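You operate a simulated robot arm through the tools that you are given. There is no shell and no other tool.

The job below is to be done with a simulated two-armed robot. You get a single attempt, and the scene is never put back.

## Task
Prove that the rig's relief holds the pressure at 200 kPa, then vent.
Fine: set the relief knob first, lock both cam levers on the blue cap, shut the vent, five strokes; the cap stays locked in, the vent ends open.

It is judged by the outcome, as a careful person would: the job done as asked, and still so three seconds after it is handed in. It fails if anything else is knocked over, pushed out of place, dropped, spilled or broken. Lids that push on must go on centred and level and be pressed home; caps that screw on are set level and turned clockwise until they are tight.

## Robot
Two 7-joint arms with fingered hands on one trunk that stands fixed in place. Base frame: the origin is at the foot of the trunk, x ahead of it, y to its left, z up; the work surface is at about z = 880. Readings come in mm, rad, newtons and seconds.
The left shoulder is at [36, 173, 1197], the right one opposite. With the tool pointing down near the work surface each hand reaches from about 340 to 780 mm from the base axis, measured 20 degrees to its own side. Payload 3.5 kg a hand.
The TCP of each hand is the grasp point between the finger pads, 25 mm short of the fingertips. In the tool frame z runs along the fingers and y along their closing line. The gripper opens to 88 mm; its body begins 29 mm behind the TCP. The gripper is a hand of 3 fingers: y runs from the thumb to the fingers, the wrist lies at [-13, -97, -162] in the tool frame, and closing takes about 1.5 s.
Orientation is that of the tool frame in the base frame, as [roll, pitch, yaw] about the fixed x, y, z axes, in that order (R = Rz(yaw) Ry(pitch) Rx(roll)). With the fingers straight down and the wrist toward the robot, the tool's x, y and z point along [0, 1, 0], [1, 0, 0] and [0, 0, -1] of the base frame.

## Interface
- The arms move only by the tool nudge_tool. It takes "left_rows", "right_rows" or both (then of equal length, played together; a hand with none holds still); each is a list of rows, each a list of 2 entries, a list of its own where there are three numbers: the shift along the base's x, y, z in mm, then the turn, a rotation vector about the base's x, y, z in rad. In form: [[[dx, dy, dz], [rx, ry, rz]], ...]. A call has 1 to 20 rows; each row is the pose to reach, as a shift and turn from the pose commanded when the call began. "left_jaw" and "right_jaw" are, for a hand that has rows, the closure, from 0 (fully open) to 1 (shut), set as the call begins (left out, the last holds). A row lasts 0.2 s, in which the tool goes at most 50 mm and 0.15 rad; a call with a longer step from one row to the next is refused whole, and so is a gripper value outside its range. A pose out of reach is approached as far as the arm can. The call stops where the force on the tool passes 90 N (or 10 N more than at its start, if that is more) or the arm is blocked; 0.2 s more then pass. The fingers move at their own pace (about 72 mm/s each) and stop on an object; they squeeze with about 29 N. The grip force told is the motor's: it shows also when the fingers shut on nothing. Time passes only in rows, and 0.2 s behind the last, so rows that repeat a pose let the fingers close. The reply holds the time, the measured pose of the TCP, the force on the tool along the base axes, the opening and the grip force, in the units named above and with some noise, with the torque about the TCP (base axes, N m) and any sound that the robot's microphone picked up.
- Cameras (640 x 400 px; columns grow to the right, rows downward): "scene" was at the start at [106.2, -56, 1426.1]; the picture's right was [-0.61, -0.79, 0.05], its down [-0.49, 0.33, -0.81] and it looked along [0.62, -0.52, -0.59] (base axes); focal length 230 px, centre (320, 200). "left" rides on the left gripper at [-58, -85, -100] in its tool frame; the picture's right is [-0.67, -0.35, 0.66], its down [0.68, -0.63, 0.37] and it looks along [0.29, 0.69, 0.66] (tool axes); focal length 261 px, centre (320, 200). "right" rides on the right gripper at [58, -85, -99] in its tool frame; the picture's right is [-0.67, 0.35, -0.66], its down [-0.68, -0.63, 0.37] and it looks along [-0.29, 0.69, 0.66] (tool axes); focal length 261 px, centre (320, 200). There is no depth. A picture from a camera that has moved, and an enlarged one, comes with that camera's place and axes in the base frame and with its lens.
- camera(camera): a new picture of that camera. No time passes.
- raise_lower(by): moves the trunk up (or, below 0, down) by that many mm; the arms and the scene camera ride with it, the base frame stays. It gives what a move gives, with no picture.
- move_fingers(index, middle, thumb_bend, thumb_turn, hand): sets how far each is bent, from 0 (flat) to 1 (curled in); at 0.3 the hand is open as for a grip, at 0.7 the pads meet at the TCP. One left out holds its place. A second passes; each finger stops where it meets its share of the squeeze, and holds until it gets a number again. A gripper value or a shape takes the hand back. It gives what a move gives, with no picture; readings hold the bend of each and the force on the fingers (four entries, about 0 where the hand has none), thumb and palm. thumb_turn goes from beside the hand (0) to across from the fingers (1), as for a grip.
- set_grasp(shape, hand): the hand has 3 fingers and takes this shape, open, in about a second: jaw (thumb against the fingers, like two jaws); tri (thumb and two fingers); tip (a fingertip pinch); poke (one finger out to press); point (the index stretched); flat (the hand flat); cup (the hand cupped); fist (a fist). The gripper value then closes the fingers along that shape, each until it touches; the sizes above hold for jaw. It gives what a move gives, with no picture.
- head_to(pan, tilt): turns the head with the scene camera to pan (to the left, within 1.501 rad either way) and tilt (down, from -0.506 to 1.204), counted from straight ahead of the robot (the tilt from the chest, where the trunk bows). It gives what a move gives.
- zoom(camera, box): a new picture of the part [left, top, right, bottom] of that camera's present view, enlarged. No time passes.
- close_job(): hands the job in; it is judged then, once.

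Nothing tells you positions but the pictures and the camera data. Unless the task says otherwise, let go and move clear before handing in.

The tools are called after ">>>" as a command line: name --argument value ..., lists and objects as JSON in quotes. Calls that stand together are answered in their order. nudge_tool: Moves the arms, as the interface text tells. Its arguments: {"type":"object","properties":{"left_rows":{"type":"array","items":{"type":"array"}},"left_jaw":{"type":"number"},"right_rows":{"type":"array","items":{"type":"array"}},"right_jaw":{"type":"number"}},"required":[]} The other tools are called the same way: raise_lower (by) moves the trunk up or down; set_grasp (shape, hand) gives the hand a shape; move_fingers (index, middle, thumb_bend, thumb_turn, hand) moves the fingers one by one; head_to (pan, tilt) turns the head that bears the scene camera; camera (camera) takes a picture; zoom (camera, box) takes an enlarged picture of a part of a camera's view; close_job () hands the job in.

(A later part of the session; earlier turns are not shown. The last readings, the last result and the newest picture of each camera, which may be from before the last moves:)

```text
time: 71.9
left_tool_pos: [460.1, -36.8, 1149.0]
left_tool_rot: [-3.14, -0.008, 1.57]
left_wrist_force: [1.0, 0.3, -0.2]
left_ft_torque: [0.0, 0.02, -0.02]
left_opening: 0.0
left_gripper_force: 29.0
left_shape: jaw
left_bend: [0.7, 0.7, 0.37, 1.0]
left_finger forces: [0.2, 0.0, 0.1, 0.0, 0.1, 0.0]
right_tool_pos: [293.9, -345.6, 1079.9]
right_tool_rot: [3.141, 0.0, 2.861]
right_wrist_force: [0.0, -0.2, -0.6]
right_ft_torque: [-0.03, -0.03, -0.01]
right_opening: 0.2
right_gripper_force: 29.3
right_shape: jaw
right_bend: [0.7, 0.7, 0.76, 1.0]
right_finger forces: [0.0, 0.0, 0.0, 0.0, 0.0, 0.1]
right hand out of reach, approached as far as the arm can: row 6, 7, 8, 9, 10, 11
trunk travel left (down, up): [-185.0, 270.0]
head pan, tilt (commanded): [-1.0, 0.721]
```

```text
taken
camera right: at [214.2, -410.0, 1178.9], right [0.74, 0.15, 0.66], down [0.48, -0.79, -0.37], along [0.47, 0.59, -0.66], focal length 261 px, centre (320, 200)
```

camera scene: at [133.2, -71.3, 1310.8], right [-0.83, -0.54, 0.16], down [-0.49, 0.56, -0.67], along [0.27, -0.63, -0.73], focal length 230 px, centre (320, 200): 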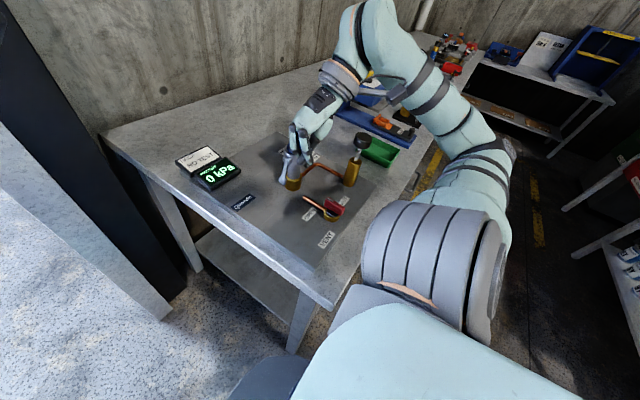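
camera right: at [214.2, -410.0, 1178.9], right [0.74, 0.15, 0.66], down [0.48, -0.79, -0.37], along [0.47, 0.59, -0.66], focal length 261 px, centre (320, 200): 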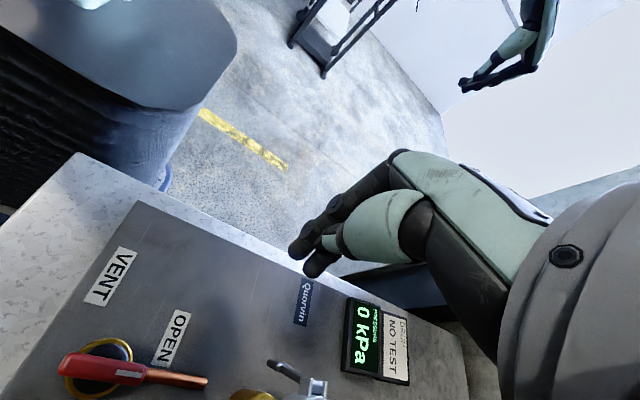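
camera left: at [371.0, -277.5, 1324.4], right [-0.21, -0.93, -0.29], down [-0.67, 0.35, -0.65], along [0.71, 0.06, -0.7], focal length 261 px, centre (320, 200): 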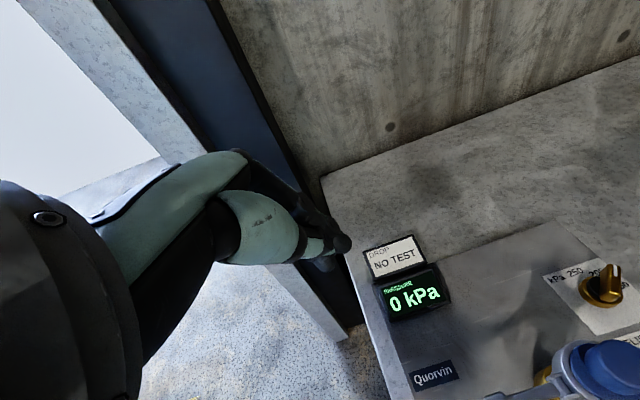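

The natural yaw at this spot is with the wrist toward the robot (about −60°), the other way round. Turning there at safe height.

>>> nudge_tool --right_rows '[[[0, 0, 20], [0, 0, -0.13]], [[0, 0, 40], [0, 0, -0.26]], [[0, 0, 60], [0, 0, -0.39]], [[0, -3, 60], [0, 0, -0.52]], [[0, -6, 60], [0, 0, -0.65]], [[0, -9, 60], [0, 0, -0.78]], [[0, -12, 60], [0, 0, -0.91]], [[0, -15, 60], [0, 0, -1.04]], [[-5, -18, 60], [0, 0, -1.17]], [[-10, -21, 60], [0, 0, -1.3]], [[-15, -24, 60], [0, 0, -1.43]], [[-20, -27, 60], [0, 0, -1.56]], [[-25, -30, 60], [0, 0, -1.7]], [[-28, -33, 60], [0, 0, -1.84]], [[-28, -36, 60], [0, 0, -1.98]], [[-28, -39, 60], [0, 0, -2.12]], [[-28, -39, 60], [0, 0, -2.24]], [[-28, -39, 60], [0, 0, -2.34]], [[-28, -39, 60], [0, 0, -2.34]]]'

>>> camera --camera "scene"

>>> camera --camera "right"

```text
time: 75.9
left_tool_pos: [460.0, -37.0, 1148.5]
left_tool_rot: [-3.141, -0.007, 1.571]
left_wrist_force: [0.8, 0.9, -1.0]
left_ft_torque: [0.02, 0.0, 0.02]
left_opening: 0.2
left_gripper_force: 28.9
left_shape: jaw
left_bend: [0.7, 0.7, 0.37, 1.0]
left_finger forces: [0.0, 0.0, 0.1, 0.0, 0.0, 0.0]
right_tool_pos: [264.3, -385.5, 1141.1]
right_tool_rot: [-3.141, 0.001, 0.531]
right_wrist_force: [-0.3, 0.0, -0.1]
right_ft_torque: [-0.01, -0.04, -0.02]
right_opening: 0.1
right_gripper_force: 29.1
right_shape: jaw
right_bend: [0.7, 0.7, 0.76, 1.0]
right_finger forces: [0.0, 0.0, 0.0, 0.1, 0.0, 0.1]
right hand out of reach, approached as far as the arm can: row 13, 14, 15, 16, 17
trunk travel left (down, up): [-185.0, 270.0]
head pan, tilt (commanded): [-1.0, 0.721]
```

```text
taken
camera scene: at [133.3, -71.7, 1310.8], right [-0.83, -0.54, 0.16], down [-0.49, 0.56, -0.67], along [0.27, -0.63, -0.73], focal length 230 px, centre (320, 200)
```

scene: 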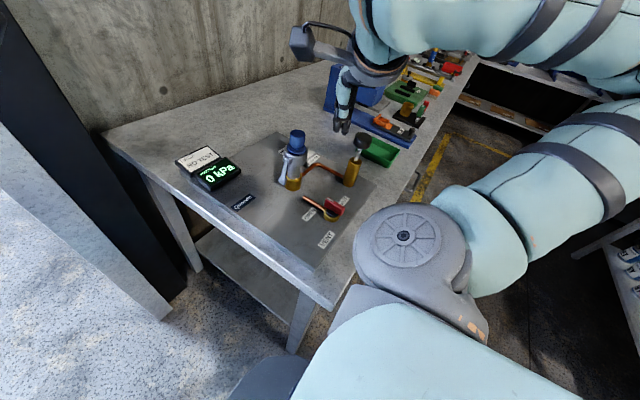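

```text
taken
camera right: at [271.9, -280.2, 1240.8], right [-0.4, -0.64, 0.66], down [-0.91, 0.2, -0.37], along [0.11, -0.74, -0.66], focal length 261 px, centre (320, 200)
```

right: 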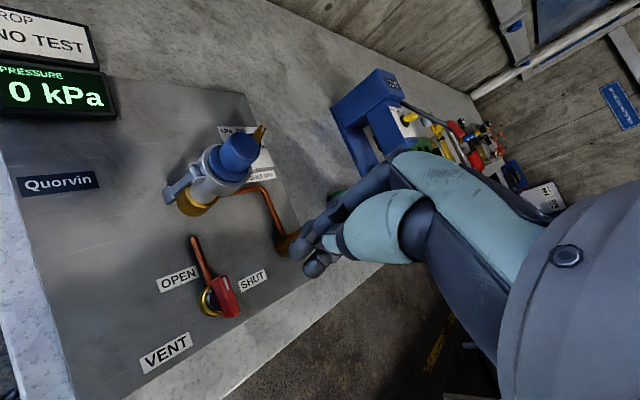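

Now at the natural yaw above the valve. Zooming on the valve from this new angle for a better fix.

>>> zoom --camera "right" --box '[140, 220, 280, 330]'

>>> nudge_tool --right_rows '[[[2, 0, -40], [0, 0, 0]], [[4, 0, -80], [0, 0, 0]], [[4, 0, -110], [0, 0, 0]], [[4, 0, -140], [0, 0, 0]], [[4, 0, -140], [0, 0, 0]]]'

>>> camera --camera "right"

>>> camera --camera "scene"

```text
3.64 times, centred on (210, 275) of right
camera zoom: at [271.9, -280.2, 1240.8], right [-0.4, -0.64, 0.66], down [-0.91, 0.2, -0.37], along [0.11, -0.74, -0.66], focal length 948 px, centre (720, -73)
```

zoom: 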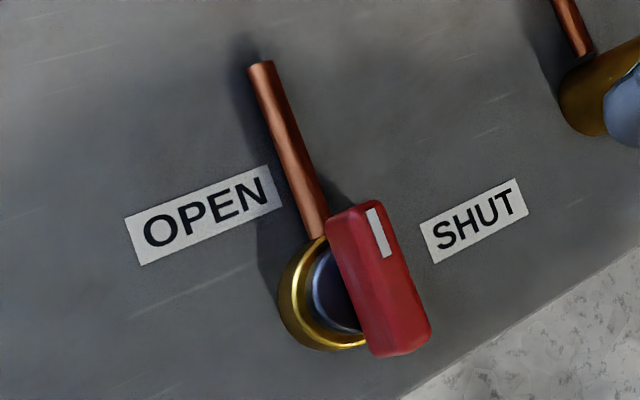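

```text
time: 77.1
left_tool_pos: [458.7, -37.1, 1149.3]
left_tool_rot: [-3.14, -0.007, 1.571]
left_wrist_force: [0.5, -0.8, 0.4]
left_ft_torque: [0.02, -0.02, 0.03]
left_opening: 0.1
left_gripper_force: 29.1
left_shape: jaw
left_bend: [0.7, 0.7, 0.37, 1.0]
left_finger forces: [0.1, 0.0, 0.0, 0.0, 0.0, 0.1]
right_tool_pos: [337.5, -406.0, 1031.1]
right_tool_rot: [3.139, -0.001, 0.531]
right_wrist_force: [0.1, 0.6, 0.3]
right_ft_torque: [-0.01, 0.04, -0.02]
right_opening: 0.0
right_gripper_force: 29.3
right_shape: jaw
right_bend: [0.7, 0.7, 0.76, 1.0]
right_finger forces: [0.1, 0.1, 0.0, 0.1, 0.0, 0.1]
right hand out of reach, approached as far as the arm can: row 1, 2, 3, 4, 5
trunk travel left (down, up): [-185.0, 270.0]
head pan, tilt (commanded): [-1.0, 0.721]
```

```text
taken
camera right: at [344.1, -302.5, 1130.8], right [-0.4, -0.64, 0.66], down [-0.91, 0.19, -0.37], along [0.11, -0.74, -0.66], focal length 261 px, centre (320, 200)
```

right: 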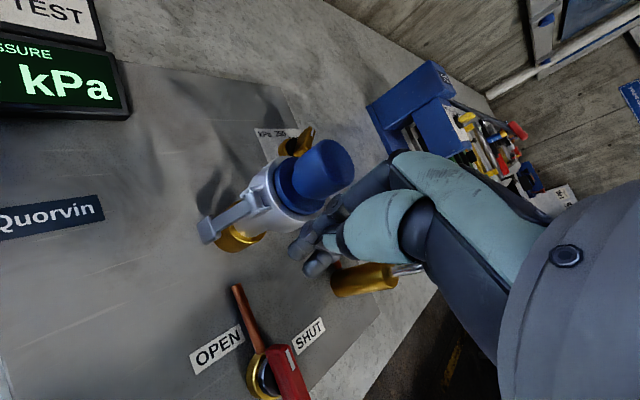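

```text
taken
camera scene: at [133.2, -71.5, 1310.8], right [-0.83, -0.54, 0.16], down [-0.49, 0.56, -0.67], along [0.27, -0.63, -0.73], focal length 230 px, centre (320, 200)
```

scene: 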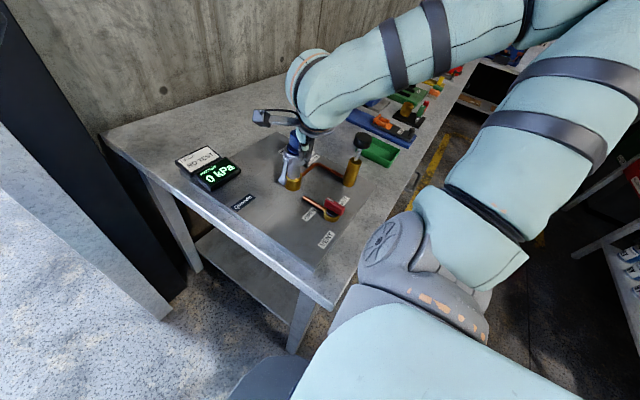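

Close-in at low height is out of reach with the trunk lowered. I'll lift the hand clear of the cap and raise the trunk back up.

>>> nudge_tool --right_rows '[[[-15, 5, 25], [0, 0, 0]], [[-35, 10, 60], [0, 0, 0]], [[-60, 15, 100], [0, 0, 0]], [[-60, 15, 100], [0, 0, 0]]]'

>>> raise_lower --by 90

>>> camera --camera "scene"

```text
time: 78.1
left_tool_pos: [460.4, -36.9, 1148.7]
left_tool_rot: [-3.14, -0.007, 1.572]
left_wrist_force: [-1.4, 0.1, -0.3]
left_ft_torque: [-0.01, -0.01, -0.04]
left_opening: 0.0
left_gripper_force: 28.9
left_shape: jaw
left_bend: [0.7, 0.7, 0.37, 1.0]
left_finger forces: [0.1, 0.0, 0.1, 0.0, 0.0, 0.0]
right_tool_pos: [279.0, -392.6, 1132.4]
right_tool_rot: [3.141, 0.001, 0.532]
right_wrist_force: [0.4, -0.4, 0.5]
right_ft_torque: [-0.03, -0.01, 0.01]
right_opening: 0.2
right_gripper_force: 29.0
right_shape: jaw
right_bend: [0.7, 0.7, 0.76, 1.0]
right_finger forces: [0.0, 0.0, 0.1, 0.0, 0.0, 0.0]
right hand out of reach, approached as far as the arm can: row 1, 2
trunk travel left (down, up): [-185.0, 270.0]
head pan, tilt (commanded): [-1.0, 0.721]
```

```text
time: 79.3
left_tool_pos: [459.8, -37.8, 1237.3]
left_tool_rot: [-3.139, -0.008, 1.571]
left_wrist_force: [-0.1, 0.6, -0.7]
left_ft_torque: [-0.02, 0.02, 0.0]
left_opening: 0.2
left_gripper_force: 28.2
left_shape: jaw
left_bend: [0.7, 0.7, 0.37, 1.0]
left_finger forces: [0.0, 0.0, 0.0, 0.0, 0.0, 0.0]
right_tool_pos: [276.7, -393.7, 1221.9]
right_tool_rot: [3.14, 0.002, 0.533]
right_wrist_force: [0.3, -0.6, 0.6]
right_ft_torque: [-0.03, 0.0, 0.0]
right_opening: 0.0
right_gripper_force: 28.8
right_shape: jaw
right_bend: [0.7, 0.7, 0.76, 1.0]
right_finger forces: [0.0, 0.1, 0.1, 0.0, 0.1, 0.0]
trunk travel left (down, up): [-275.0, 180.0]
head pan, tilt (commanded): [-1.0, 0.721]
```

```text
taken
camera scene: at [80.3, -71.5, 1414.3], right [-0.84, -0.54, 0.07], down [-0.42, 0.56, -0.72], along [0.35, -0.63, -0.69], focal length 230 px, centre (320, 200)
```

scene: 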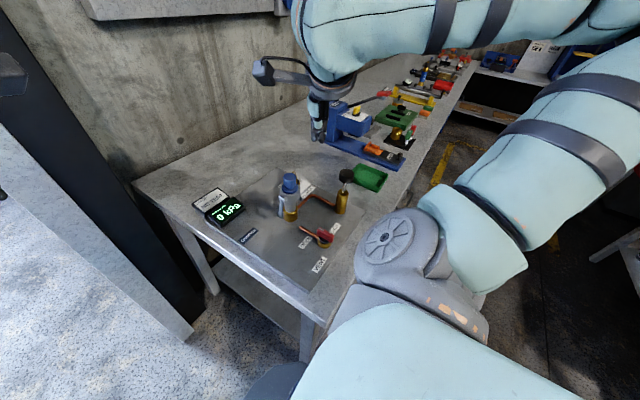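

Trunk is back up. Testing descent over the valve with this yaw.

>>> nudge_tool --right_rows '[[[-4, 2, -40], [0, 0, 0]], [[-7, 4, -80], [0, 0, 0]], [[-7, 4, -120], [0, 0, 0]], [[-7, 4, -150], [0, 0, 0]], [[-7, 4, -150], [0, 0, 0]]]'

>>> camera --camera "scene"

```text
time: 80.5
left_tool_pos: [459.6, -38.3, 1237.6]
left_tool_rot: [-3.14, -0.008, 1.57]
left_wrist_force: [0.3, -1.1, 0.0]
left_ft_torque: [-0.02, 0.02, -0.02]
left_opening: 0.1
left_gripper_force: 29.2
left_shape: jaw
left_bend: [0.7, 0.7, 0.37, 1.0]
left_finger forces: [0.0, 0.0, 0.1, 0.0, 0.0, 0.1]
right_tool_pos: [315.3, -406.0, 1080.5]
right_tool_rot: [3.14, -0.001, 0.532]
right_wrist_force: [-0.6, 0.6, 0.3]
right_ft_torque: [0.01, 0.01, 0.0]
right_opening: 0.0
right_gripper_force: 29.0
right_shape: jaw
right_bend: [0.7, 0.7, 0.76, 1.0]
right_finger forces: [0.1, 0.0, 0.0, 0.0, 0.0, 0.1]
right hand out of reach, approached as far as the arm can: row 1, 2, 3, 4, 5
trunk travel left (down, up): [-275.0, 180.0]
head pan, tilt (commanded): [-1.0, 0.721]
```

```text
taken
camera scene: at [80.9, -72.1, 1414.2], right [-0.84, -0.54, 0.07], down [-0.42, 0.56, -0.72], along [0.35, -0.63, -0.69], focal length 230 px, centre (320, 200)
```

scene: 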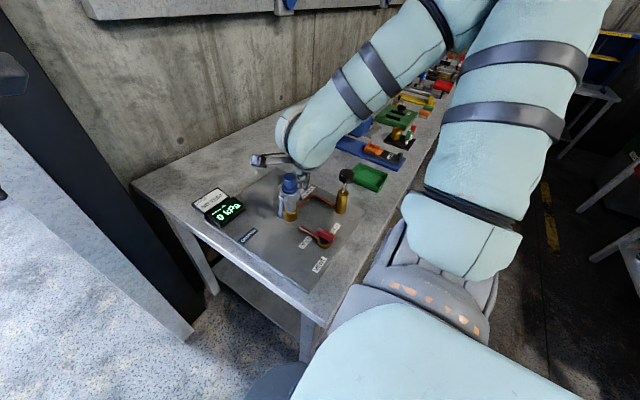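

The elbow gets too folded for close-in work. Raising the trunk well up lengthens the shoulder-to-wrist distance, so I'll do that and test the descent again.

>>> raise_lower --by 160

>>> nudge_tool --right_rows '[[[-15, 5, -20], [0, 0, 0]], [[-30, 10, -50], [0, 0, 0]], [[-45, 16, -90], [0, 0, 0]], [[-45, 18, -130], [0, 0, 0]], [[-45, 18, -130], [0, 0, 0]]]'

>>> camera --camera "scene"

```text
time: 82.3
left_tool_pos: [458.8, -39.1, 1398.5]
left_tool_rot: [-3.139, -0.008, 1.572]
left_wrist_force: [0.2, -0.5, 0.3]
left_ft_torque: [0.02, 0.02, 0.05]
left_opening: 0.1
left_gripper_force: 29.3
left_shape: jaw
left_bend: [0.7, 0.7, 0.37, 1.0]
left_finger forces: [0.0, 0.0, 0.1, 0.0, 0.0, 0.1]
right_tool_pos: [313.7, -403.9, 1242.9]
right_tool_rot: [3.14, 0.001, 0.534]
right_wrist_force: [0.1, 0.0, -0.5]
right_ft_torque: [0.01, -0.02, 0.02]
right_opening: 0.0
right_gripper_force: 29.3
right_shape: jaw
right_bend: [0.7, 0.7, 0.76, 1.0]
right_finger forces: [0.0, 0.1, 0.0, 0.0, 0.1, 0.1]
trunk travel left (down, up): [-435.0, 20.0]
head pan, tilt (commanded): [-1.0, 0.721]
```

```text
time: 83.5
left_tool_pos: [459.7, -35.9, 1398.4]
left_tool_rot: [-3.14, -0.005, 1.572]
left_wrist_force: [0.2, 0.0, 0.4]
left_ft_torque: [-0.02, -0.02, -0.02]
left_opening: 0.0
left_gripper_force: 29.6
left_shape: jaw
left_bend: [0.7, 0.7, 0.37, 1.0]
left_finger forces: [0.0, 0.1, 0.1, 0.0, 0.0, 0.0]
right_tool_pos: [270.1, -385.0, 1112.6]
right_tool_rot: [3.139, -0.001, 0.533]
right_wrist_force: [-0.1, 0.5, 0.2]
right_ft_torque: [0.02, 0.0, -0.01]
right_opening: 0.0
right_gripper_force: 29.8
right_shape: jaw
right_bend: [0.7, 0.7, 0.76, 1.0]
right_finger forces: [0.1, 0.0, 0.0, 0.0, 0.1, 0.0]
right hand out of reach, approached as far as the arm can: row 2, 3
trunk travel left (down, up): [-435.0, 20.0]
head pan, tilt (commanded): [-1.0, 0.721]
```

```text
taken
camera scene: at [35.9, -69.1, 1582.7], right [-0.84, -0.54, 0.0], down [-0.36, 0.55, -0.75], along [0.4, -0.63, -0.66], focal length 230 px, centre (320, 200)
```

scene: 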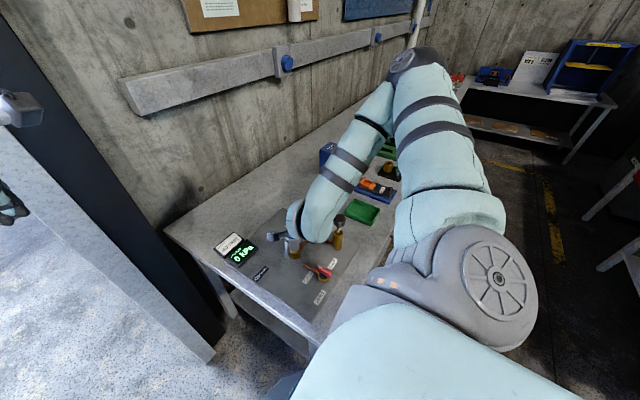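

Reachable now. Continuing the descent beside the handle's head on its +y side.

>>> nudge_tool --right_rows '[[[0, 0, -30], [0, 0, 0]], [[0, 0, -60], [0, 0, 0]], [[0, 0, -90], [0, 0, 0]], [[0, 0, -110], [0, 0, 0]], [[0, 0, -110], [0, 0, 0]]]'

>>> camera --camera "scene"

>>> camera --camera "right"

```text
time: 84.7
left_tool_pos: [459.5, -38.9, 1397.4]
left_tool_rot: [-3.138, -0.007, 1.57]
left_wrist_force: [0.3, 0.2, 0.4]
left_ft_torque: [0.01, 0.0, 0.05]
left_opening: 0.1
left_gripper_force: 29.0
left_shape: jaw
left_bend: [0.7, 0.7, 0.37, 1.0]
left_finger forces: [0.0, 0.1, 0.0, 0.1, 0.0, 0.1]
right_tool_pos: [282.8, -419.2, 1078.4]
right_tool_rot: [-3.14, 0.0, 0.534]
right_wrist_force: [-0.1, 0.0, 0.0]
right_ft_torque: [-0.03, 0.01, -0.03]
right_opening: 0.0
right_gripper_force: 28.9
right_shape: jaw
right_bend: [0.7, 0.7, 0.76, 1.0]
right_finger forces: [0.0, 0.2, 0.1, 0.1, 0.0, 0.0]
right hand out of reach, approached as far as the arm can: row 1, 2, 3, 4, 5
trunk travel left (down, up): [-435.0, 20.0]
head pan, tilt (commanded): [-1.0, 0.721]
```

```text
taken
camera scene: at [36.0, -71.7, 1582.5], right [-0.84, -0.54, 0.0], down [-0.36, 0.56, -0.75], along [0.4, -0.63, -0.66], focal length 230 px, centre (320, 200)
```

scene: 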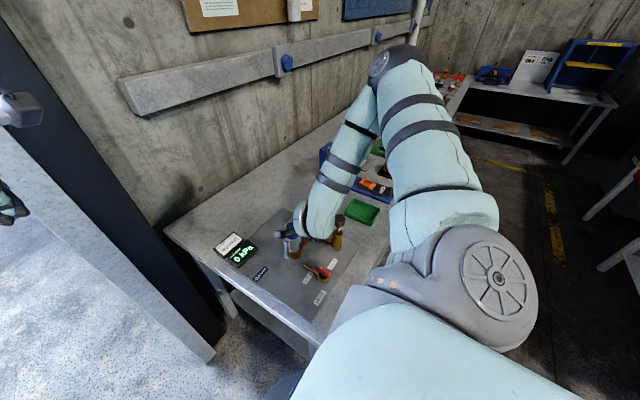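

```text
taken
camera right: at [289.8, -315.6, 1177.6], right [-0.4, -0.64, 0.66], down [-0.91, 0.19, -0.37], along [0.11, -0.74, -0.66], focal length 261 px, centre (320, 200)
```

right: 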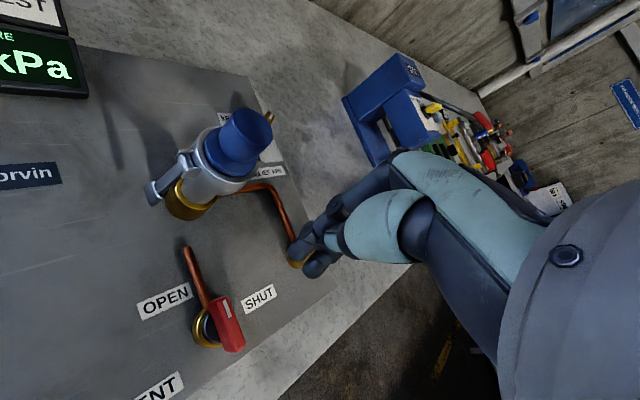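

This arm posture (elbow forward) suits a hand tilted with fingers pointing back toward me, so the wrist stays above the valve. I'll lift, return the yaw to neutral, lower the trunk again and use that tilt.

>>> nudge_tool --right_rows '[[[8, -2, 25], [0, 0, 0.13]], [[16, -4, 50], [0, 0, 0.26]], [[24, -6, 75], [0, 0, 0.39]], [[32, -8, 100], [0, 0, 0.52]], [[40, -10, 125], [0, 0, 0.65]], [[48, -12, 150], [0, 0, 0.78]], [[54, -14, 175], [0, 0, 0.91]], [[60, -16, 190], [0, 0, 1.037]], [[60, -16, 190], [0, 0, 1.037]]]'

>>> raise_lower --by -150

>>> camera --camera "scene"

```text
time: 86.7
left_tool_pos: [459.3, -38.5, 1397.8]
left_tool_rot: [-3.14, -0.005, 1.57]
left_wrist_force: [-0.5, -0.8, 0.1]
left_ft_torque: [-0.02, -0.02, 0.04]
left_opening: 0.1
left_gripper_force: 29.2
left_shape: jaw
left_bend: [0.7, 0.7, 0.37, 1.0]
left_finger forces: [0.0, 0.0, 0.0, 0.1, 0.1, 0.0]
right_tool_pos: [344.2, -434.7, 1268.1]
right_tool_rot: [3.14, 0.0, 1.57]
right_wrist_force: [-0.7, -0.8, 0.3]
right_ft_torque: [0.01, 0.02, 0.02]
right_opening: 0.1
right_gripper_force: 28.6
right_shape: jaw
right_bend: [0.7, 0.7, 0.76, 1.0]
right_finger forces: [0.1, 0.0, 0.0, 0.0, 0.0, 0.0]
trunk travel left (down, up): [-435.0, 20.0]
head pan, tilt (commanded): [-1.0, 0.721]
```

```text
time: 88.5
left_tool_pos: [458.5, -37.4, 1249.2]
left_tool_rot: [-3.14, -0.005, 1.571]
left_wrist_force: [0.1, -0.9, -0.6]
left_ft_torque: [0.03, 0.01, 0.0]
left_opening: 0.1
left_gripper_force: 28.5
left_shape: jaw
left_bend: [0.7, 0.7, 0.74, 1.0]
left_finger forces: [0.0, 0.0, 0.1, 0.1, 0.1, 0.1]
right_tool_pos: [345.1, -434.3, 1117.6]
right_tool_rot: [3.139, -0.002, 1.569]
right_wrist_force: [0.6, -0.3, 0.0]
right_ft_torque: [0.04, 0.01, -0.04]
right_opening: 0.0
right_gripper_force: 28.7
right_shape: jaw
right_bend: [0.7, 0.7, 0.76, 1.0]
right_finger forces: [0.0, 0.0, 0.0, 0.0, 0.1, 0.0]
trunk travel left (down, up): [-285.0, 170.0]
head pan, tilt (commanded): [-1.0, 0.721]
```

```text
taken
camera scene: at [75.0, -71.6, 1425.1], right [-0.84, -0.54, 0.07], down [-0.41, 0.56, -0.72], along [0.35, -0.63, -0.69], focal length 230 px, centre (320, 200)
```

scene: 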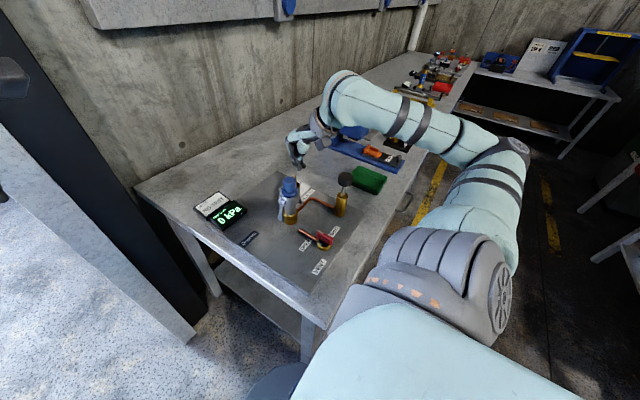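

The arm now has the elbow out to the right, a better configuration. Testing the tilted-back hand over the valve.

>>> nudge_tool --right_rows '[[[-12, 6, 0], [0, 0.1, 0]], [[-26, 12, 0], [0, 0.2, 0]], [[-40, 18, -10], [0, 0.3, 0]], [[-55, 25, -25], [0, 0.4, 0]], [[-70, 32, -45], [0, 0.5, 0]], [[-80, 36, -65], [0, 0.5, 0]], [[-80, 36, -65], [0, 0.5, 0]]]'

>>> camera --camera "scene"

>>> camera --camera "right"

```text
time: 90.1
left_tool_pos: [459.7, -37.9, 1248.7]
left_tool_rot: [-3.141, -0.007, 1.571]
left_wrist_force: [0.6, 0.2, 0.0]
left_ft_torque: [0.0, 0.0, 0.01]
left_opening: 0.0
left_gripper_force: 29.1
left_shape: jaw
left_bend: [0.7, 0.7, 0.74, 1.0]
left_finger forces: [0.1, 0.0, 0.0, 0.1, 0.1, 0.0]
right_tool_pos: [264.0, -396.7, 1050.9]
right_tool_rot: [-2.642, -0.002, 1.568]
right_wrist_force: [0.3, -1.3, 0.3]
right_ft_torque: [-0.03, 0.03, -0.01]
right_opening: 0.1
right_gripper_force: 29.6
right_shape: jaw
right_bend: [0.7, 0.7, 0.76, 1.0]
right_finger forces: [0.0, 0.0, 0.1, 0.1, 0.0, 0.0]
trunk travel left (down, up): [-285.0, 170.0]
head pan, tilt (commanded): [-1.0, 0.721]
```

```text
taken
camera scene: at [75.4, -71.5, 1425.2], right [-0.84, -0.54, 0.07], down [-0.41, 0.56, -0.72], along [0.35, -0.63, -0.69], focal length 230 px, centre (320, 200)
```

scene: 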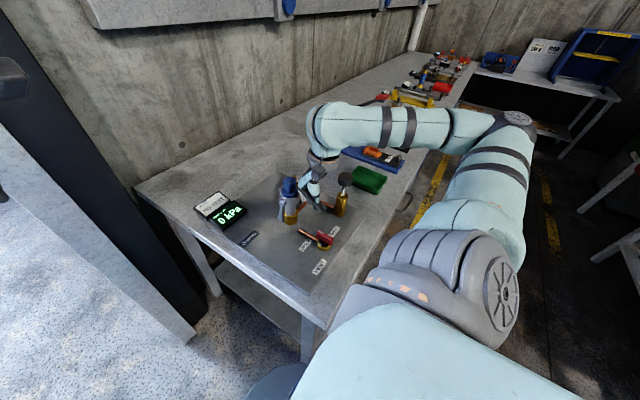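

```text
taken
camera right: at [236.4, -338.2, 1180.2], right [0.62, -0.67, 0.41], down [-0.73, -0.68, -0.02], along [0.29, -0.29, -0.91], focal length 261 px, centre (320, 200)
```

right: 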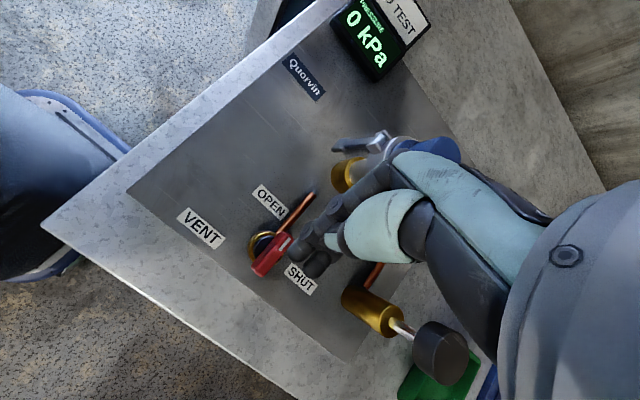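

This tilted pose reaches well. Descending with the fingertips just on the +y side of the handle's head.

>>> nudge_tool --right_rows '[[[-2, 9, -25], [0, 0, 0]], [[-2, 9, -50], [0, 0, 0]], [[-2, 9, -75], [0, 0, 0]], [[-2, 9, -95], [0, 0, 0]], [[-2, 9, -105], [0, 0, 0]], [[-2, 9, -105], [0, 0, 0]]]'

>>> camera --camera "scene"

>>> camera --camera "right"

```text
time: 91.5
left_tool_pos: [459.0, -38.2, 1247.3]
left_tool_rot: [-3.14, -0.007, 1.57]
left_wrist_force: [0.2, 1.2, 0.0]
left_ft_torque: [0.0, -0.02, 0.01]
left_opening: 0.0
left_gripper_force: 29.4
left_shape: jaw
left_bend: [0.7, 0.7, 0.74, 1.0]
left_finger forces: [0.1, 0.0, 0.1, 0.0, 0.1, 0.0]
right_tool_pos: [262.4, -389.0, 946.4]
right_tool_rot: [-2.645, 0.001, 1.57]
right_wrist_force: [-0.7, -0.1, 0.0]
right_ft_torque: [-0.03, -0.02, 0.03]
right_opening: 0.4
right_gripper_force: 28.6
right_shape: jaw
right_bend: [0.7, 0.7, 0.76, 1.0]
right_finger forces: [0.0, 0.0, 0.0, 0.1, 0.1, 0.0]
trunk travel left (down, up): [-285.0, 170.0]
head pan, tilt (commanded): [-1.0, 0.721]
```

```text
taken
camera scene: at [75.0, -71.7, 1425.2], right [-0.84, -0.54, 0.07], down [-0.41, 0.56, -0.72], along [0.35, -0.63, -0.69], focal length 230 px, centre (320, 200)
```

scene: 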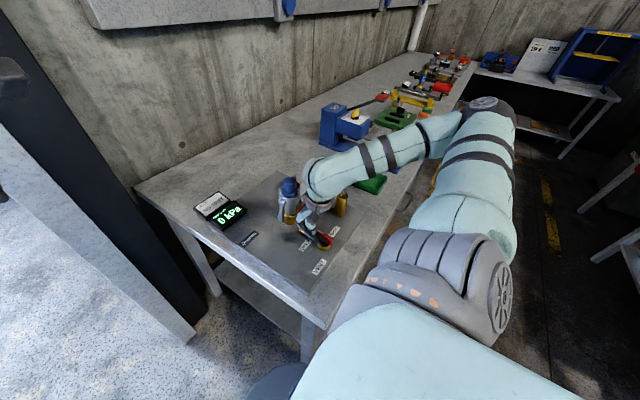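

```text
taken
camera right: at [234.3, -329.3, 1074.8], right [0.62, -0.67, 0.41], down [-0.73, -0.68, -0.02], along [0.29, -0.29, -0.91], focal length 261 px, centre (320, 200)
```

right: 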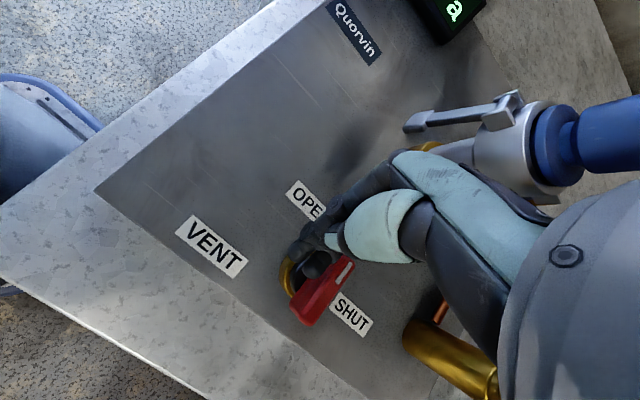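

Check clearance of wrist/forearm to pump and cap, and the finger/handle relation.

>>> zoom --camera "scene" --box '[260, 140, 400, 260]'

>>> zoom --camera "right" --box '[250, 170, 450, 340]'

```text
3.33 times, centred on (330, 200) of scene
camera zoom: at [75.0, -71.7, 1425.2], right [-0.84, -0.54, 0.07], down [-0.41, 0.56, -0.72], along [0.35, -0.63, -0.69], focal length 767 px, centre (287, 200)
```

zoom: 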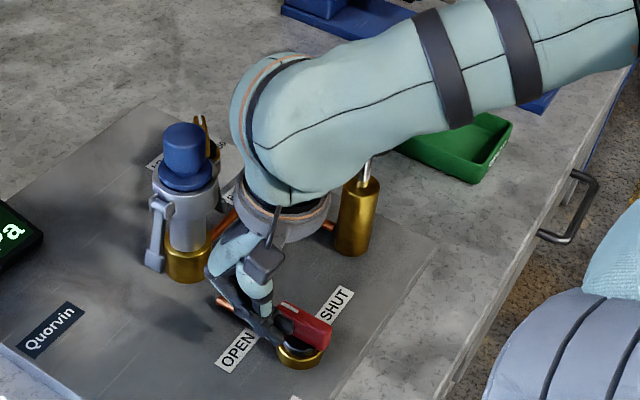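

```text
2.35 times, centred on (350, 255) of right
camera zoom: at [234.3, -329.3, 1074.8], right [0.62, -0.67, 0.41], down [-0.73, -0.68, -0.02], along [0.29, -0.29, -0.91], focal length 613 px, centre (249, 71)
```

zoom: 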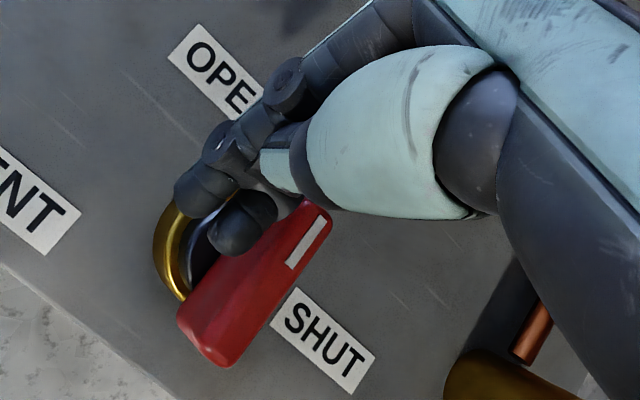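

Clear of the pump and cap. Lowering slightly so the fingertips overlap the handle more, then sweeping the head from OPEN toward SHUT in small steps.

>>> nudge_tool --right_rows '[[[5, 1, -5], [0, 0, 0]], [[5, 1, -9], [0, 0, 0]], [[5, -5, -9], [0, 0, 0]], [[7, -11, -9], [0, 0, 0]], [[9, -17, -9], [0, 0, 0]], [[9, -22, -9], [0, 0, 0]], [[9, -22, -9], [0, 0, 0]]]'

>>> zoom --camera "right" --box '[250, 170, 450, 340]'

>>> zoom --camera "scene" --box '[260, 140, 400, 260]'

```text
time: 93.1
left_tool_pos: [459.2, -37.5, 1247.9]
left_tool_rot: [-3.14, -0.007, 1.57]
left_wrist_force: [0.0, 0.4, 0.5]
left_ft_torque: [0.02, -0.03, -0.01]
left_opening: 0.0
left_gripper_force: 28.5
left_shape: jaw
left_bend: [0.7, 0.7, 0.74, 1.0]
left_finger forces: [0.1, 0.0, 0.0, 0.1, 0.0, 0.0]
right_tool_pos: [271.5, -411.9, 938.0]
right_tool_rot: [-2.641, 0.001, 1.568]
right_wrist_force: [4.0, -1.0, 2.0]
right_ft_torque: [-0.04, -0.03, 0.04]
right_opening: 0.0
right_gripper_force: 28.7
right_shape: jaw
right_bend: [0.7, 0.7, 0.76, 1.0]
right_finger forces: [0.0, 4.9, 0.1, 0.0, 0.0, 0.0]
trunk travel left (down, up): [-285.0, 170.0]
head pan, tilt (commanded): [-1.0, 0.721]
```

```text
2.35 times, centred on (350, 255) of right
camera zoom: at [244.3, -352.2, 1066.2], right [0.62, -0.67, 0.41], down [-0.73, -0.68, -0.02], along [0.29, -0.29, -0.91], focal length 613 px, centre (249, 71)
```

zoom: 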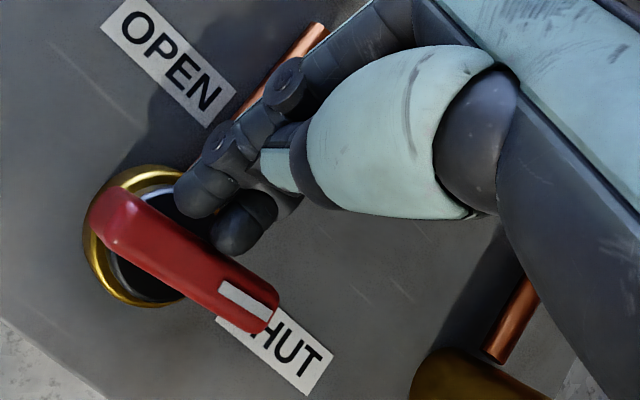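

```text
3.33 times, centred on (330, 200) of scene
camera zoom: at [76.1, -71.6, 1425.2], right [-0.84, -0.54, 0.07], down [-0.41, 0.56, -0.72], along [0.35, -0.63, -0.69], focal length 767 px, centre (287, 200)
```

zoom: 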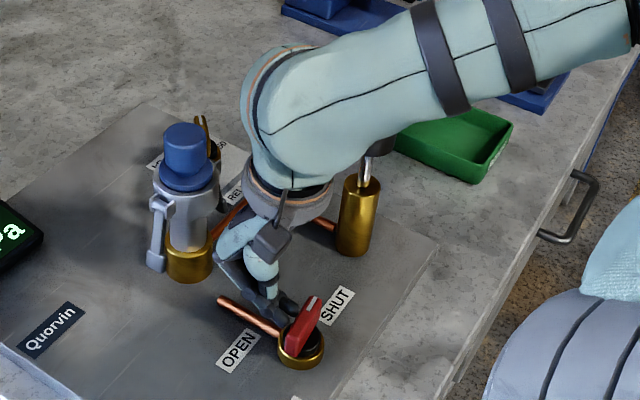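

The handle has swung to about −83°, almost at SHUT. Pushing the last bit to its stop.

>>> nudge_tool --right_rows '[[[-3, -5, 0], [0, 0, 0]], [[-6, -9, 0], [0, 0, 0]], [[-9, -11, 0], [0, 0, 0]], [[-9, -11, 0], [0, 0, 0]]]'

>>> zoom --camera "right" --box '[250, 170, 450, 340]'

```text
time: 94.1
left_tool_pos: [465.8, -36.3, 1244.9]
left_tool_rot: [-3.134, -0.006, 1.572]
left_wrist_force: [-0.1, -0.1, -0.1]
left_ft_torque: [0.0, -0.01, -0.01]
left_opening: 0.0
left_gripper_force: 29.3
left_shape: jaw
left_bend: [0.7, 0.7, 0.74, 1.0]
left_finger forces: [0.1, 0.0, 0.0, 0.0, 0.0, 0.0]
right_tool_pos: [267.4, -419.7, 938.3]
right_tool_rot: [-2.642, 0.002, 1.57]
right_wrist_force: [44.4, 12.7, 7.0]
right_ft_torque: [0.13, -0.59, 0.29]
right_opening: 0.0
right_gripper_force: 29.0
right_shape: jaw
right_bend: [0.7, 0.7, 0.78, 1.0]
right_finger forces: [4.1, 41.5, 0.1, 0.0, 0.0, 0.1]
trunk travel left (down, up): [-285.0, 170.0]
head pan, tilt (commanded): [-1.0, 0.721]
```

```text
2.35 times, centred on (350, 255) of right
camera zoom: at [241.3, -359.7, 1066.8], right [0.62, -0.67, 0.41], down [-0.73, -0.68, -0.02], along [0.29, -0.29, -0.91], focal length 613 px, centre (249, 71)
```

zoom: 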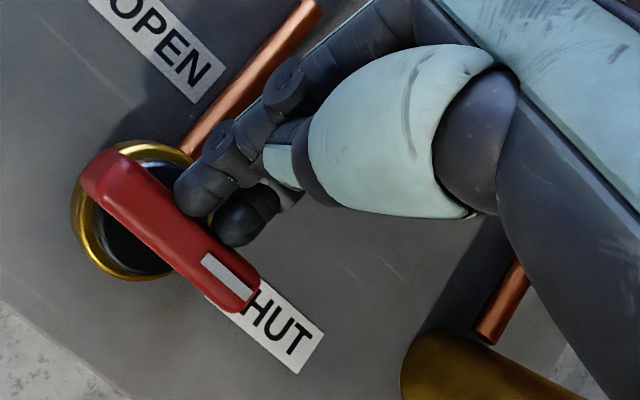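

The vent handle is now square on SHUT (−90°) against its stop. Backing off and lifting, then I'll look at it and the pump.

>>> nudge_tool --right_rows '[[[6, 4, 0], [0, 0, 0]], [[14, 10, 5], [0, 0, 0]], [[18, 12, 35], [0, 0, 0]], [[18, 12, 75], [0, 0, 0]], [[18, 12, 115], [0, 0, 0]], [[18, 12, 150], [0, 0, 0]], [[18, 12, 150], [0, 0, 0]]]'

>>> camera --camera "right"

>>> zoom --camera "scene" --box '[180, 140, 400, 290]'

```text
time: 95.7
left_tool_pos: [459.0, -38.3, 1248.0]
left_tool_rot: [-3.14, -0.007, 1.57]
left_wrist_force: [-0.7, -0.5, -0.3]
left_ft_torque: [0.03, 0.01, 0.03]
left_opening: 0.0
left_gripper_force: 28.5
left_shape: jaw
left_bend: [0.7, 0.7, 0.74, 1.0]
left_finger forces: [0.1, 0.1, 0.1, 0.0, 0.1, 0.0]
right_tool_pos: [278.1, -411.2, 1088.4]
right_tool_rot: [-2.642, 0.0, 1.568]
right_wrist_force: [-0.4, 0.1, 0.5]
right_ft_torque: [0.01, 0.0, 0.02]
right_opening: 0.1
right_gripper_force: 29.0
right_shape: jaw
right_bend: [0.7, 0.7, 0.76, 1.0]
right_finger forces: [0.0, 0.1, 0.0, 0.0, 0.1, 0.0]
trunk travel left (down, up): [-285.0, 170.0]
head pan, tilt (commanded): [-1.0, 0.721]
```

```text
taken
camera right: at [250.9, -352.5, 1216.7], right [0.62, -0.67, 0.41], down [-0.73, -0.68, -0.02], along [0.29, -0.29, -0.91], focal length 261 px, centre (320, 200)
```

right: 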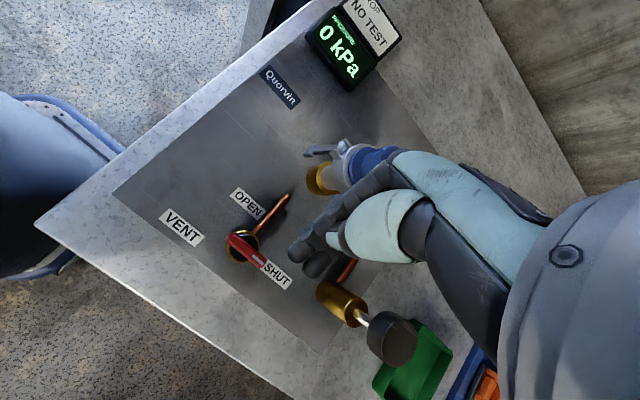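

```text
2.67 times, centred on (290, 215) of scene
camera zoom: at [75.2, -72.1, 1425.1], right [-0.84, -0.54, 0.07], down [-0.41, 0.56, -0.72], along [0.35, -0.63, -0.69], focal length 614 px, centre (400, 160)
```

zoom: 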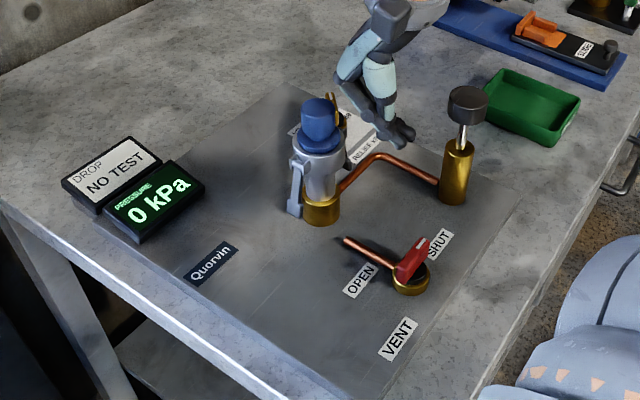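

Vent handle points to SHUT. Now measuring the pump knob for stroking.

>>> zoom --camera "right" --box '[300, 260, 440, 390]'

>>> zoom --camera "scene" --box '[320, 160, 370, 220]'

```text
3.08 times, centred on (370, 325) of right
camera zoom: at [250.9, -352.5, 1216.7], right [0.62, -0.67, 0.41], down [-0.73, -0.68, -0.02], along [0.29, -0.29, -0.91], focal length 802 px, centre (166, -185)
```

zoom: 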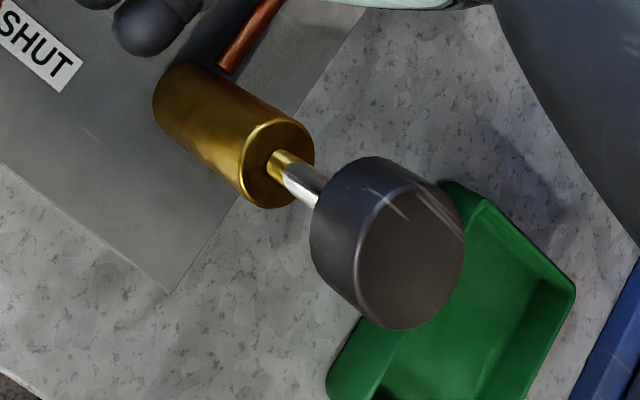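

```text
6.67 times, centred on (345, 190) of scene
camera zoom: at [75.2, -72.1, 1425.1], right [-0.84, -0.54, 0.07], down [-0.41, 0.56, -0.72], along [0.35, -0.63, -0.69], focal length 1534 px, centre (153, 267)
```

zoom: 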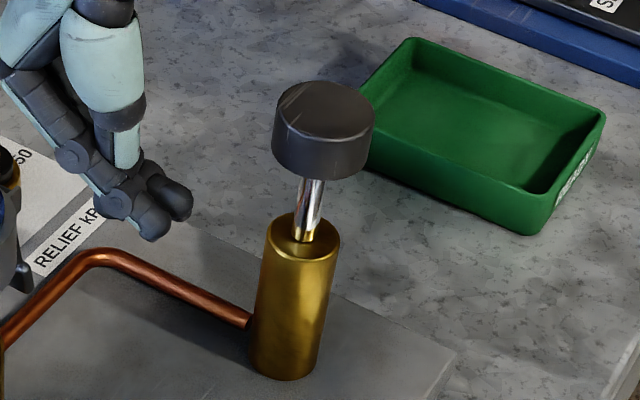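

Pump knob axis ≈(267,−548), top z≈1038, knob ~23 mm thick over a rod. I'll bring the closed fingertips above the knob with less tilt.

>>> nudge_tool --right_rows '[[[0, -10, 15], [0, -0.05, 0]], [[-2, -45, 25], [0, -0.1, 0]], [[-5, -85, 25], [0, -0.15, 0]], [[-8, -120, 20], [0, -0.2, 0]], [[-11, -137, 5], [0, -0.2, 0]], [[-11, -137, -10], [0, -0.2, 0]], [[-11, -137, -10], [0, -0.2, 0]]]'

>>> camera --camera "scene"

>>> camera --camera "right"

```text
time: 97.3
left_tool_pos: [459.1, -37.5, 1248.0]
left_tool_rot: [-3.14, -0.005, 1.569]
left_wrist_force: [0.5, 0.0, 0.3]
left_ft_torque: [-0.02, -0.04, -0.01]
left_opening: 0.0
left_gripper_force: 28.6
left_shape: jaw
left_bend: [0.7, 0.7, 0.74, 1.0]
left_finger forces: [0.1, 0.0, 0.0, 0.0, 0.0, 0.0]
right_tool_pos: [267.8, -545.8, 1078.4]
right_tool_rot: [-2.844, -0.001, 1.567]
right_wrist_force: [-0.5, -0.1, 1.1]
right_ft_torque: [0.0, -0.02, 0.01]
right_opening: 0.1
right_gripper_force: 29.2
right_shape: jaw
right_bend: [0.7, 0.7, 0.76, 1.0]
right_finger forces: [0.0, 0.1, 0.0, 0.0, 0.1, 0.0]
trunk travel left (down, up): [-285.0, 170.0]
head pan, tilt (commanded): [-1.0, 0.721]
```

```text
taken
camera scene: at [75.1, -71.6, 1425.2], right [-0.84, -0.54, 0.07], down [-0.41, 0.56, -0.72], along [0.35, -0.63, -0.69], focal length 230 px, centre (320, 200)
```

scene: 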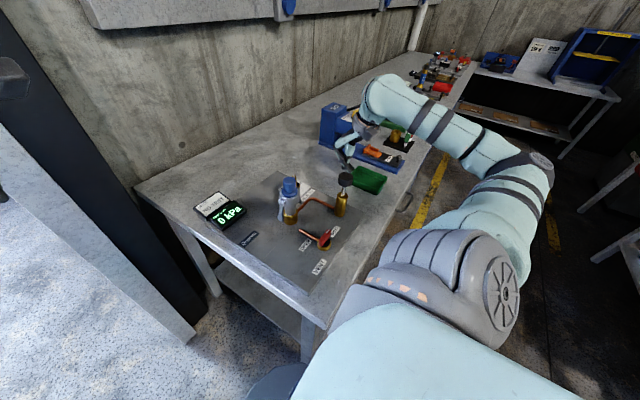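

```text
taken
camera right: at [215.8, -486.8, 1198.0], right [0.52, -0.67, 0.52], down [-0.71, -0.68, -0.16], along [0.47, -0.29, -0.84], focal length 261 px, centre (320, 200)
```

right: 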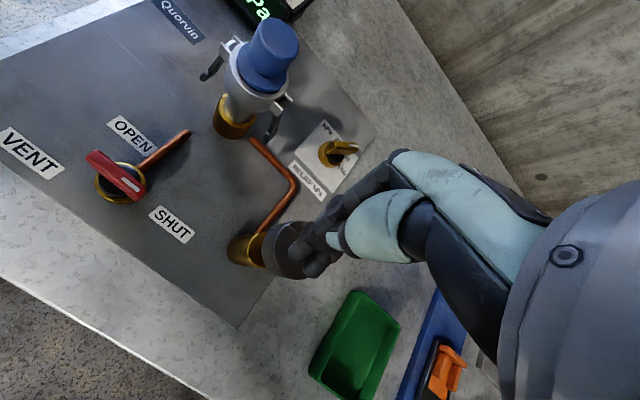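

Fingertips sit right above the knob. Pressing down in a first, careful stroke.

>>> nudge_tool --right_rows '[[[0, -2, -8], [0, 0, 0]], [[0, -2, -14], [0, 0, 0]], [[0, -2, -20], [0, 0, 0]], [[0, -2, -26], [0, 0, 0]], [[0, -2, -26], [0, 0, 0]]]'

>>> zoom --camera "scene" --box '[180, 120, 400, 270]'

```text
time: 98.5
left_tool_pos: [459.0, -37.8, 1248.0]
left_tool_rot: [-3.14, -0.006, 1.571]
left_wrist_force: [-0.4, 0.3, 0.4]
left_ft_torque: [0.0, -0.03, 0.02]
left_opening: 0.2
left_gripper_force: 29.0
left_shape: jaw
left_bend: [0.7, 0.7, 0.74, 1.0]
left_finger forces: [0.0, 0.0, 0.0, 0.0, 0.1, 0.0]
right_tool_pos: [267.1, -548.4, 1053.4]
right_tool_rot: [-2.844, 0.0, 1.569]
right_wrist_force: [0.5, -0.1, 3.5]
right_ft_torque: [0.04, 0.01, 0.05]
right_opening: 0.0
right_gripper_force: 28.6
right_shape: jaw
right_bend: [0.7, 0.7, 0.76, 1.0]
right_finger forces: [0.0, 0.1, 0.0, 0.0, 0.1, 0.0]
trunk travel left (down, up): [-285.0, 170.0]
head pan, tilt (commanded): [-1.0, 0.721]
```

```text
2.67 times, centred on (290, 195) of scene
camera zoom: at [75.1, -71.2, 1425.2], right [-0.84, -0.54, 0.07], down [-0.41, 0.56, -0.72], along [0.35, -0.63, -0.69], focal length 614 px, centre (400, 213)
```

zoom: 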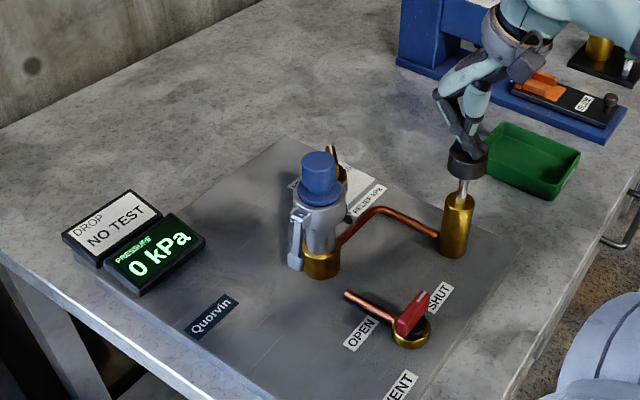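

The knob moves down with only a few newtons. Continuing the stroke to the bottom.

>>> nudge_tool --right_rows '[[[0, 0, -8], [0, 0, 0]], [[0, 0, -16], [0, 0, 0]], [[0, 0, -24], [0, 0, 0]], [[0, 0, -30], [0, 0, 0]], [[0, 0, -36], [0, 0, 0]], [[0, 0, -36], [0, 0, 0]]]'

>>> zoom --camera "scene" --box '[180, 120, 400, 270]'

```text
time: 99.9
left_tool_pos: [456.4, -34.9, 1249.5]
left_tool_rot: [-3.141, -0.004, 1.569]
left_wrist_force: [0.2, 0.5, 0.5]
left_ft_torque: [0.0, 0.02, 0.01]
left_opening: 0.1
left_gripper_force: 28.2
left_shape: jaw
left_bend: [0.7, 0.7, 0.74, 1.0]
left_finger forces: [0.0, 0.0, 0.0, 0.0, 0.0, 0.1]
right_tool_pos: [268.2, -545.9, 1017.9]
right_tool_rot: [-2.845, 0.004, 1.57]
right_wrist_force: [-1.1, -4.7, 26.2]
right_ft_torque: [-0.12, -0.24, 0.0]
right_opening: 0.2
right_gripper_force: 29.4
right_shape: jaw
right_bend: [0.7, 0.7, 0.76, 1.0]
right_finger forces: [0.1, 0.0, 0.0, 0.0, 43.6, 0.0]
trunk travel left (down, up): [-285.0, 170.0]
head pan, tilt (commanded): [-1.0, 0.721]
```

```text
2.67 times, centred on (290, 195) of scene
camera zoom: at [72.8, -68.9, 1425.7], right [-0.84, -0.54, 0.06], down [-0.41, 0.55, -0.72], along [0.35, -0.63, -0.69], focal length 614 px, centre (400, 213)
```

zoom: 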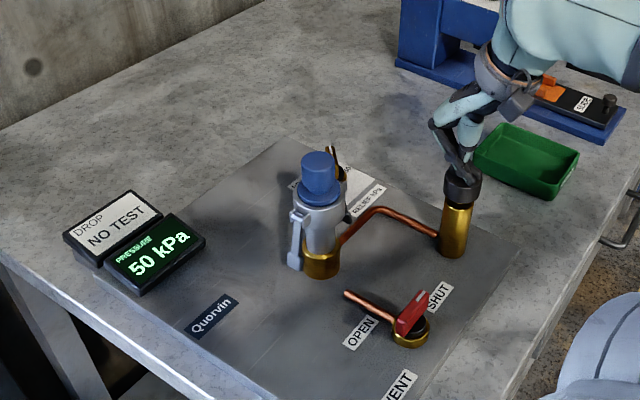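

First stroke gave 50 kPa and the bottom was reached. Lifting to see whether the knob returns by itself.

>>> nudge_tool --right_rows '[[[0, 0, 15], [0, 0, 0]], [[0, 0, 32], [0, 0, 0]], [[0, 0, 50], [0, 0, 0]], [[0, 0, 62], [0, 0, 0]], [[0, 0, 62], [0, 0, 0]]]'

>>> zoom --camera "scene" --box '[180, 120, 400, 270]'

```text
time: 101.1
left_tool_pos: [459.9, -37.9, 1248.7]
left_tool_rot: [-3.14, -0.007, 1.571]
left_wrist_force: [-0.3, -0.5, 0.3]
left_ft_torque: [-0.02, 0.0, -0.01]
left_opening: 0.0
left_gripper_force: 28.9
left_shape: jaw
left_bend: [0.7, 0.7, 0.74, 1.0]
left_finger forces: [0.1, 0.1, 0.0, 0.1, 0.0, 0.0]
right_tool_pos: [268.8, -546.7, 1081.1]
right_tool_rot: [-2.843, -0.001, 1.568]
right_wrist_force: [-0.2, 0.4, 0.1]
right_ft_torque: [-0.02, -0.02, 0.0]
right_opening: 0.4
right_gripper_force: 29.1
right_shape: jaw
right_bend: [0.7, 0.7, 0.76, 1.0]
right_finger forces: [0.0, 0.0, 0.0, 0.1, 0.0, 0.0]
trunk travel left (down, up): [-285.0, 170.0]
head pan, tilt (commanded): [-1.0, 0.721]
```

```text
2.67 times, centred on (290, 195) of scene
camera zoom: at [75.2, -71.7, 1425.2], right [-0.84, -0.54, 0.07], down [-0.41, 0.56, -0.72], along [0.35, -0.63, -0.69], focal length 614 px, centre (400, 213)
```

zoom: 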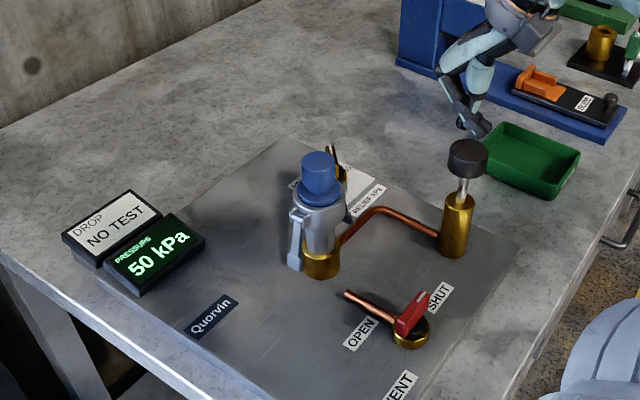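

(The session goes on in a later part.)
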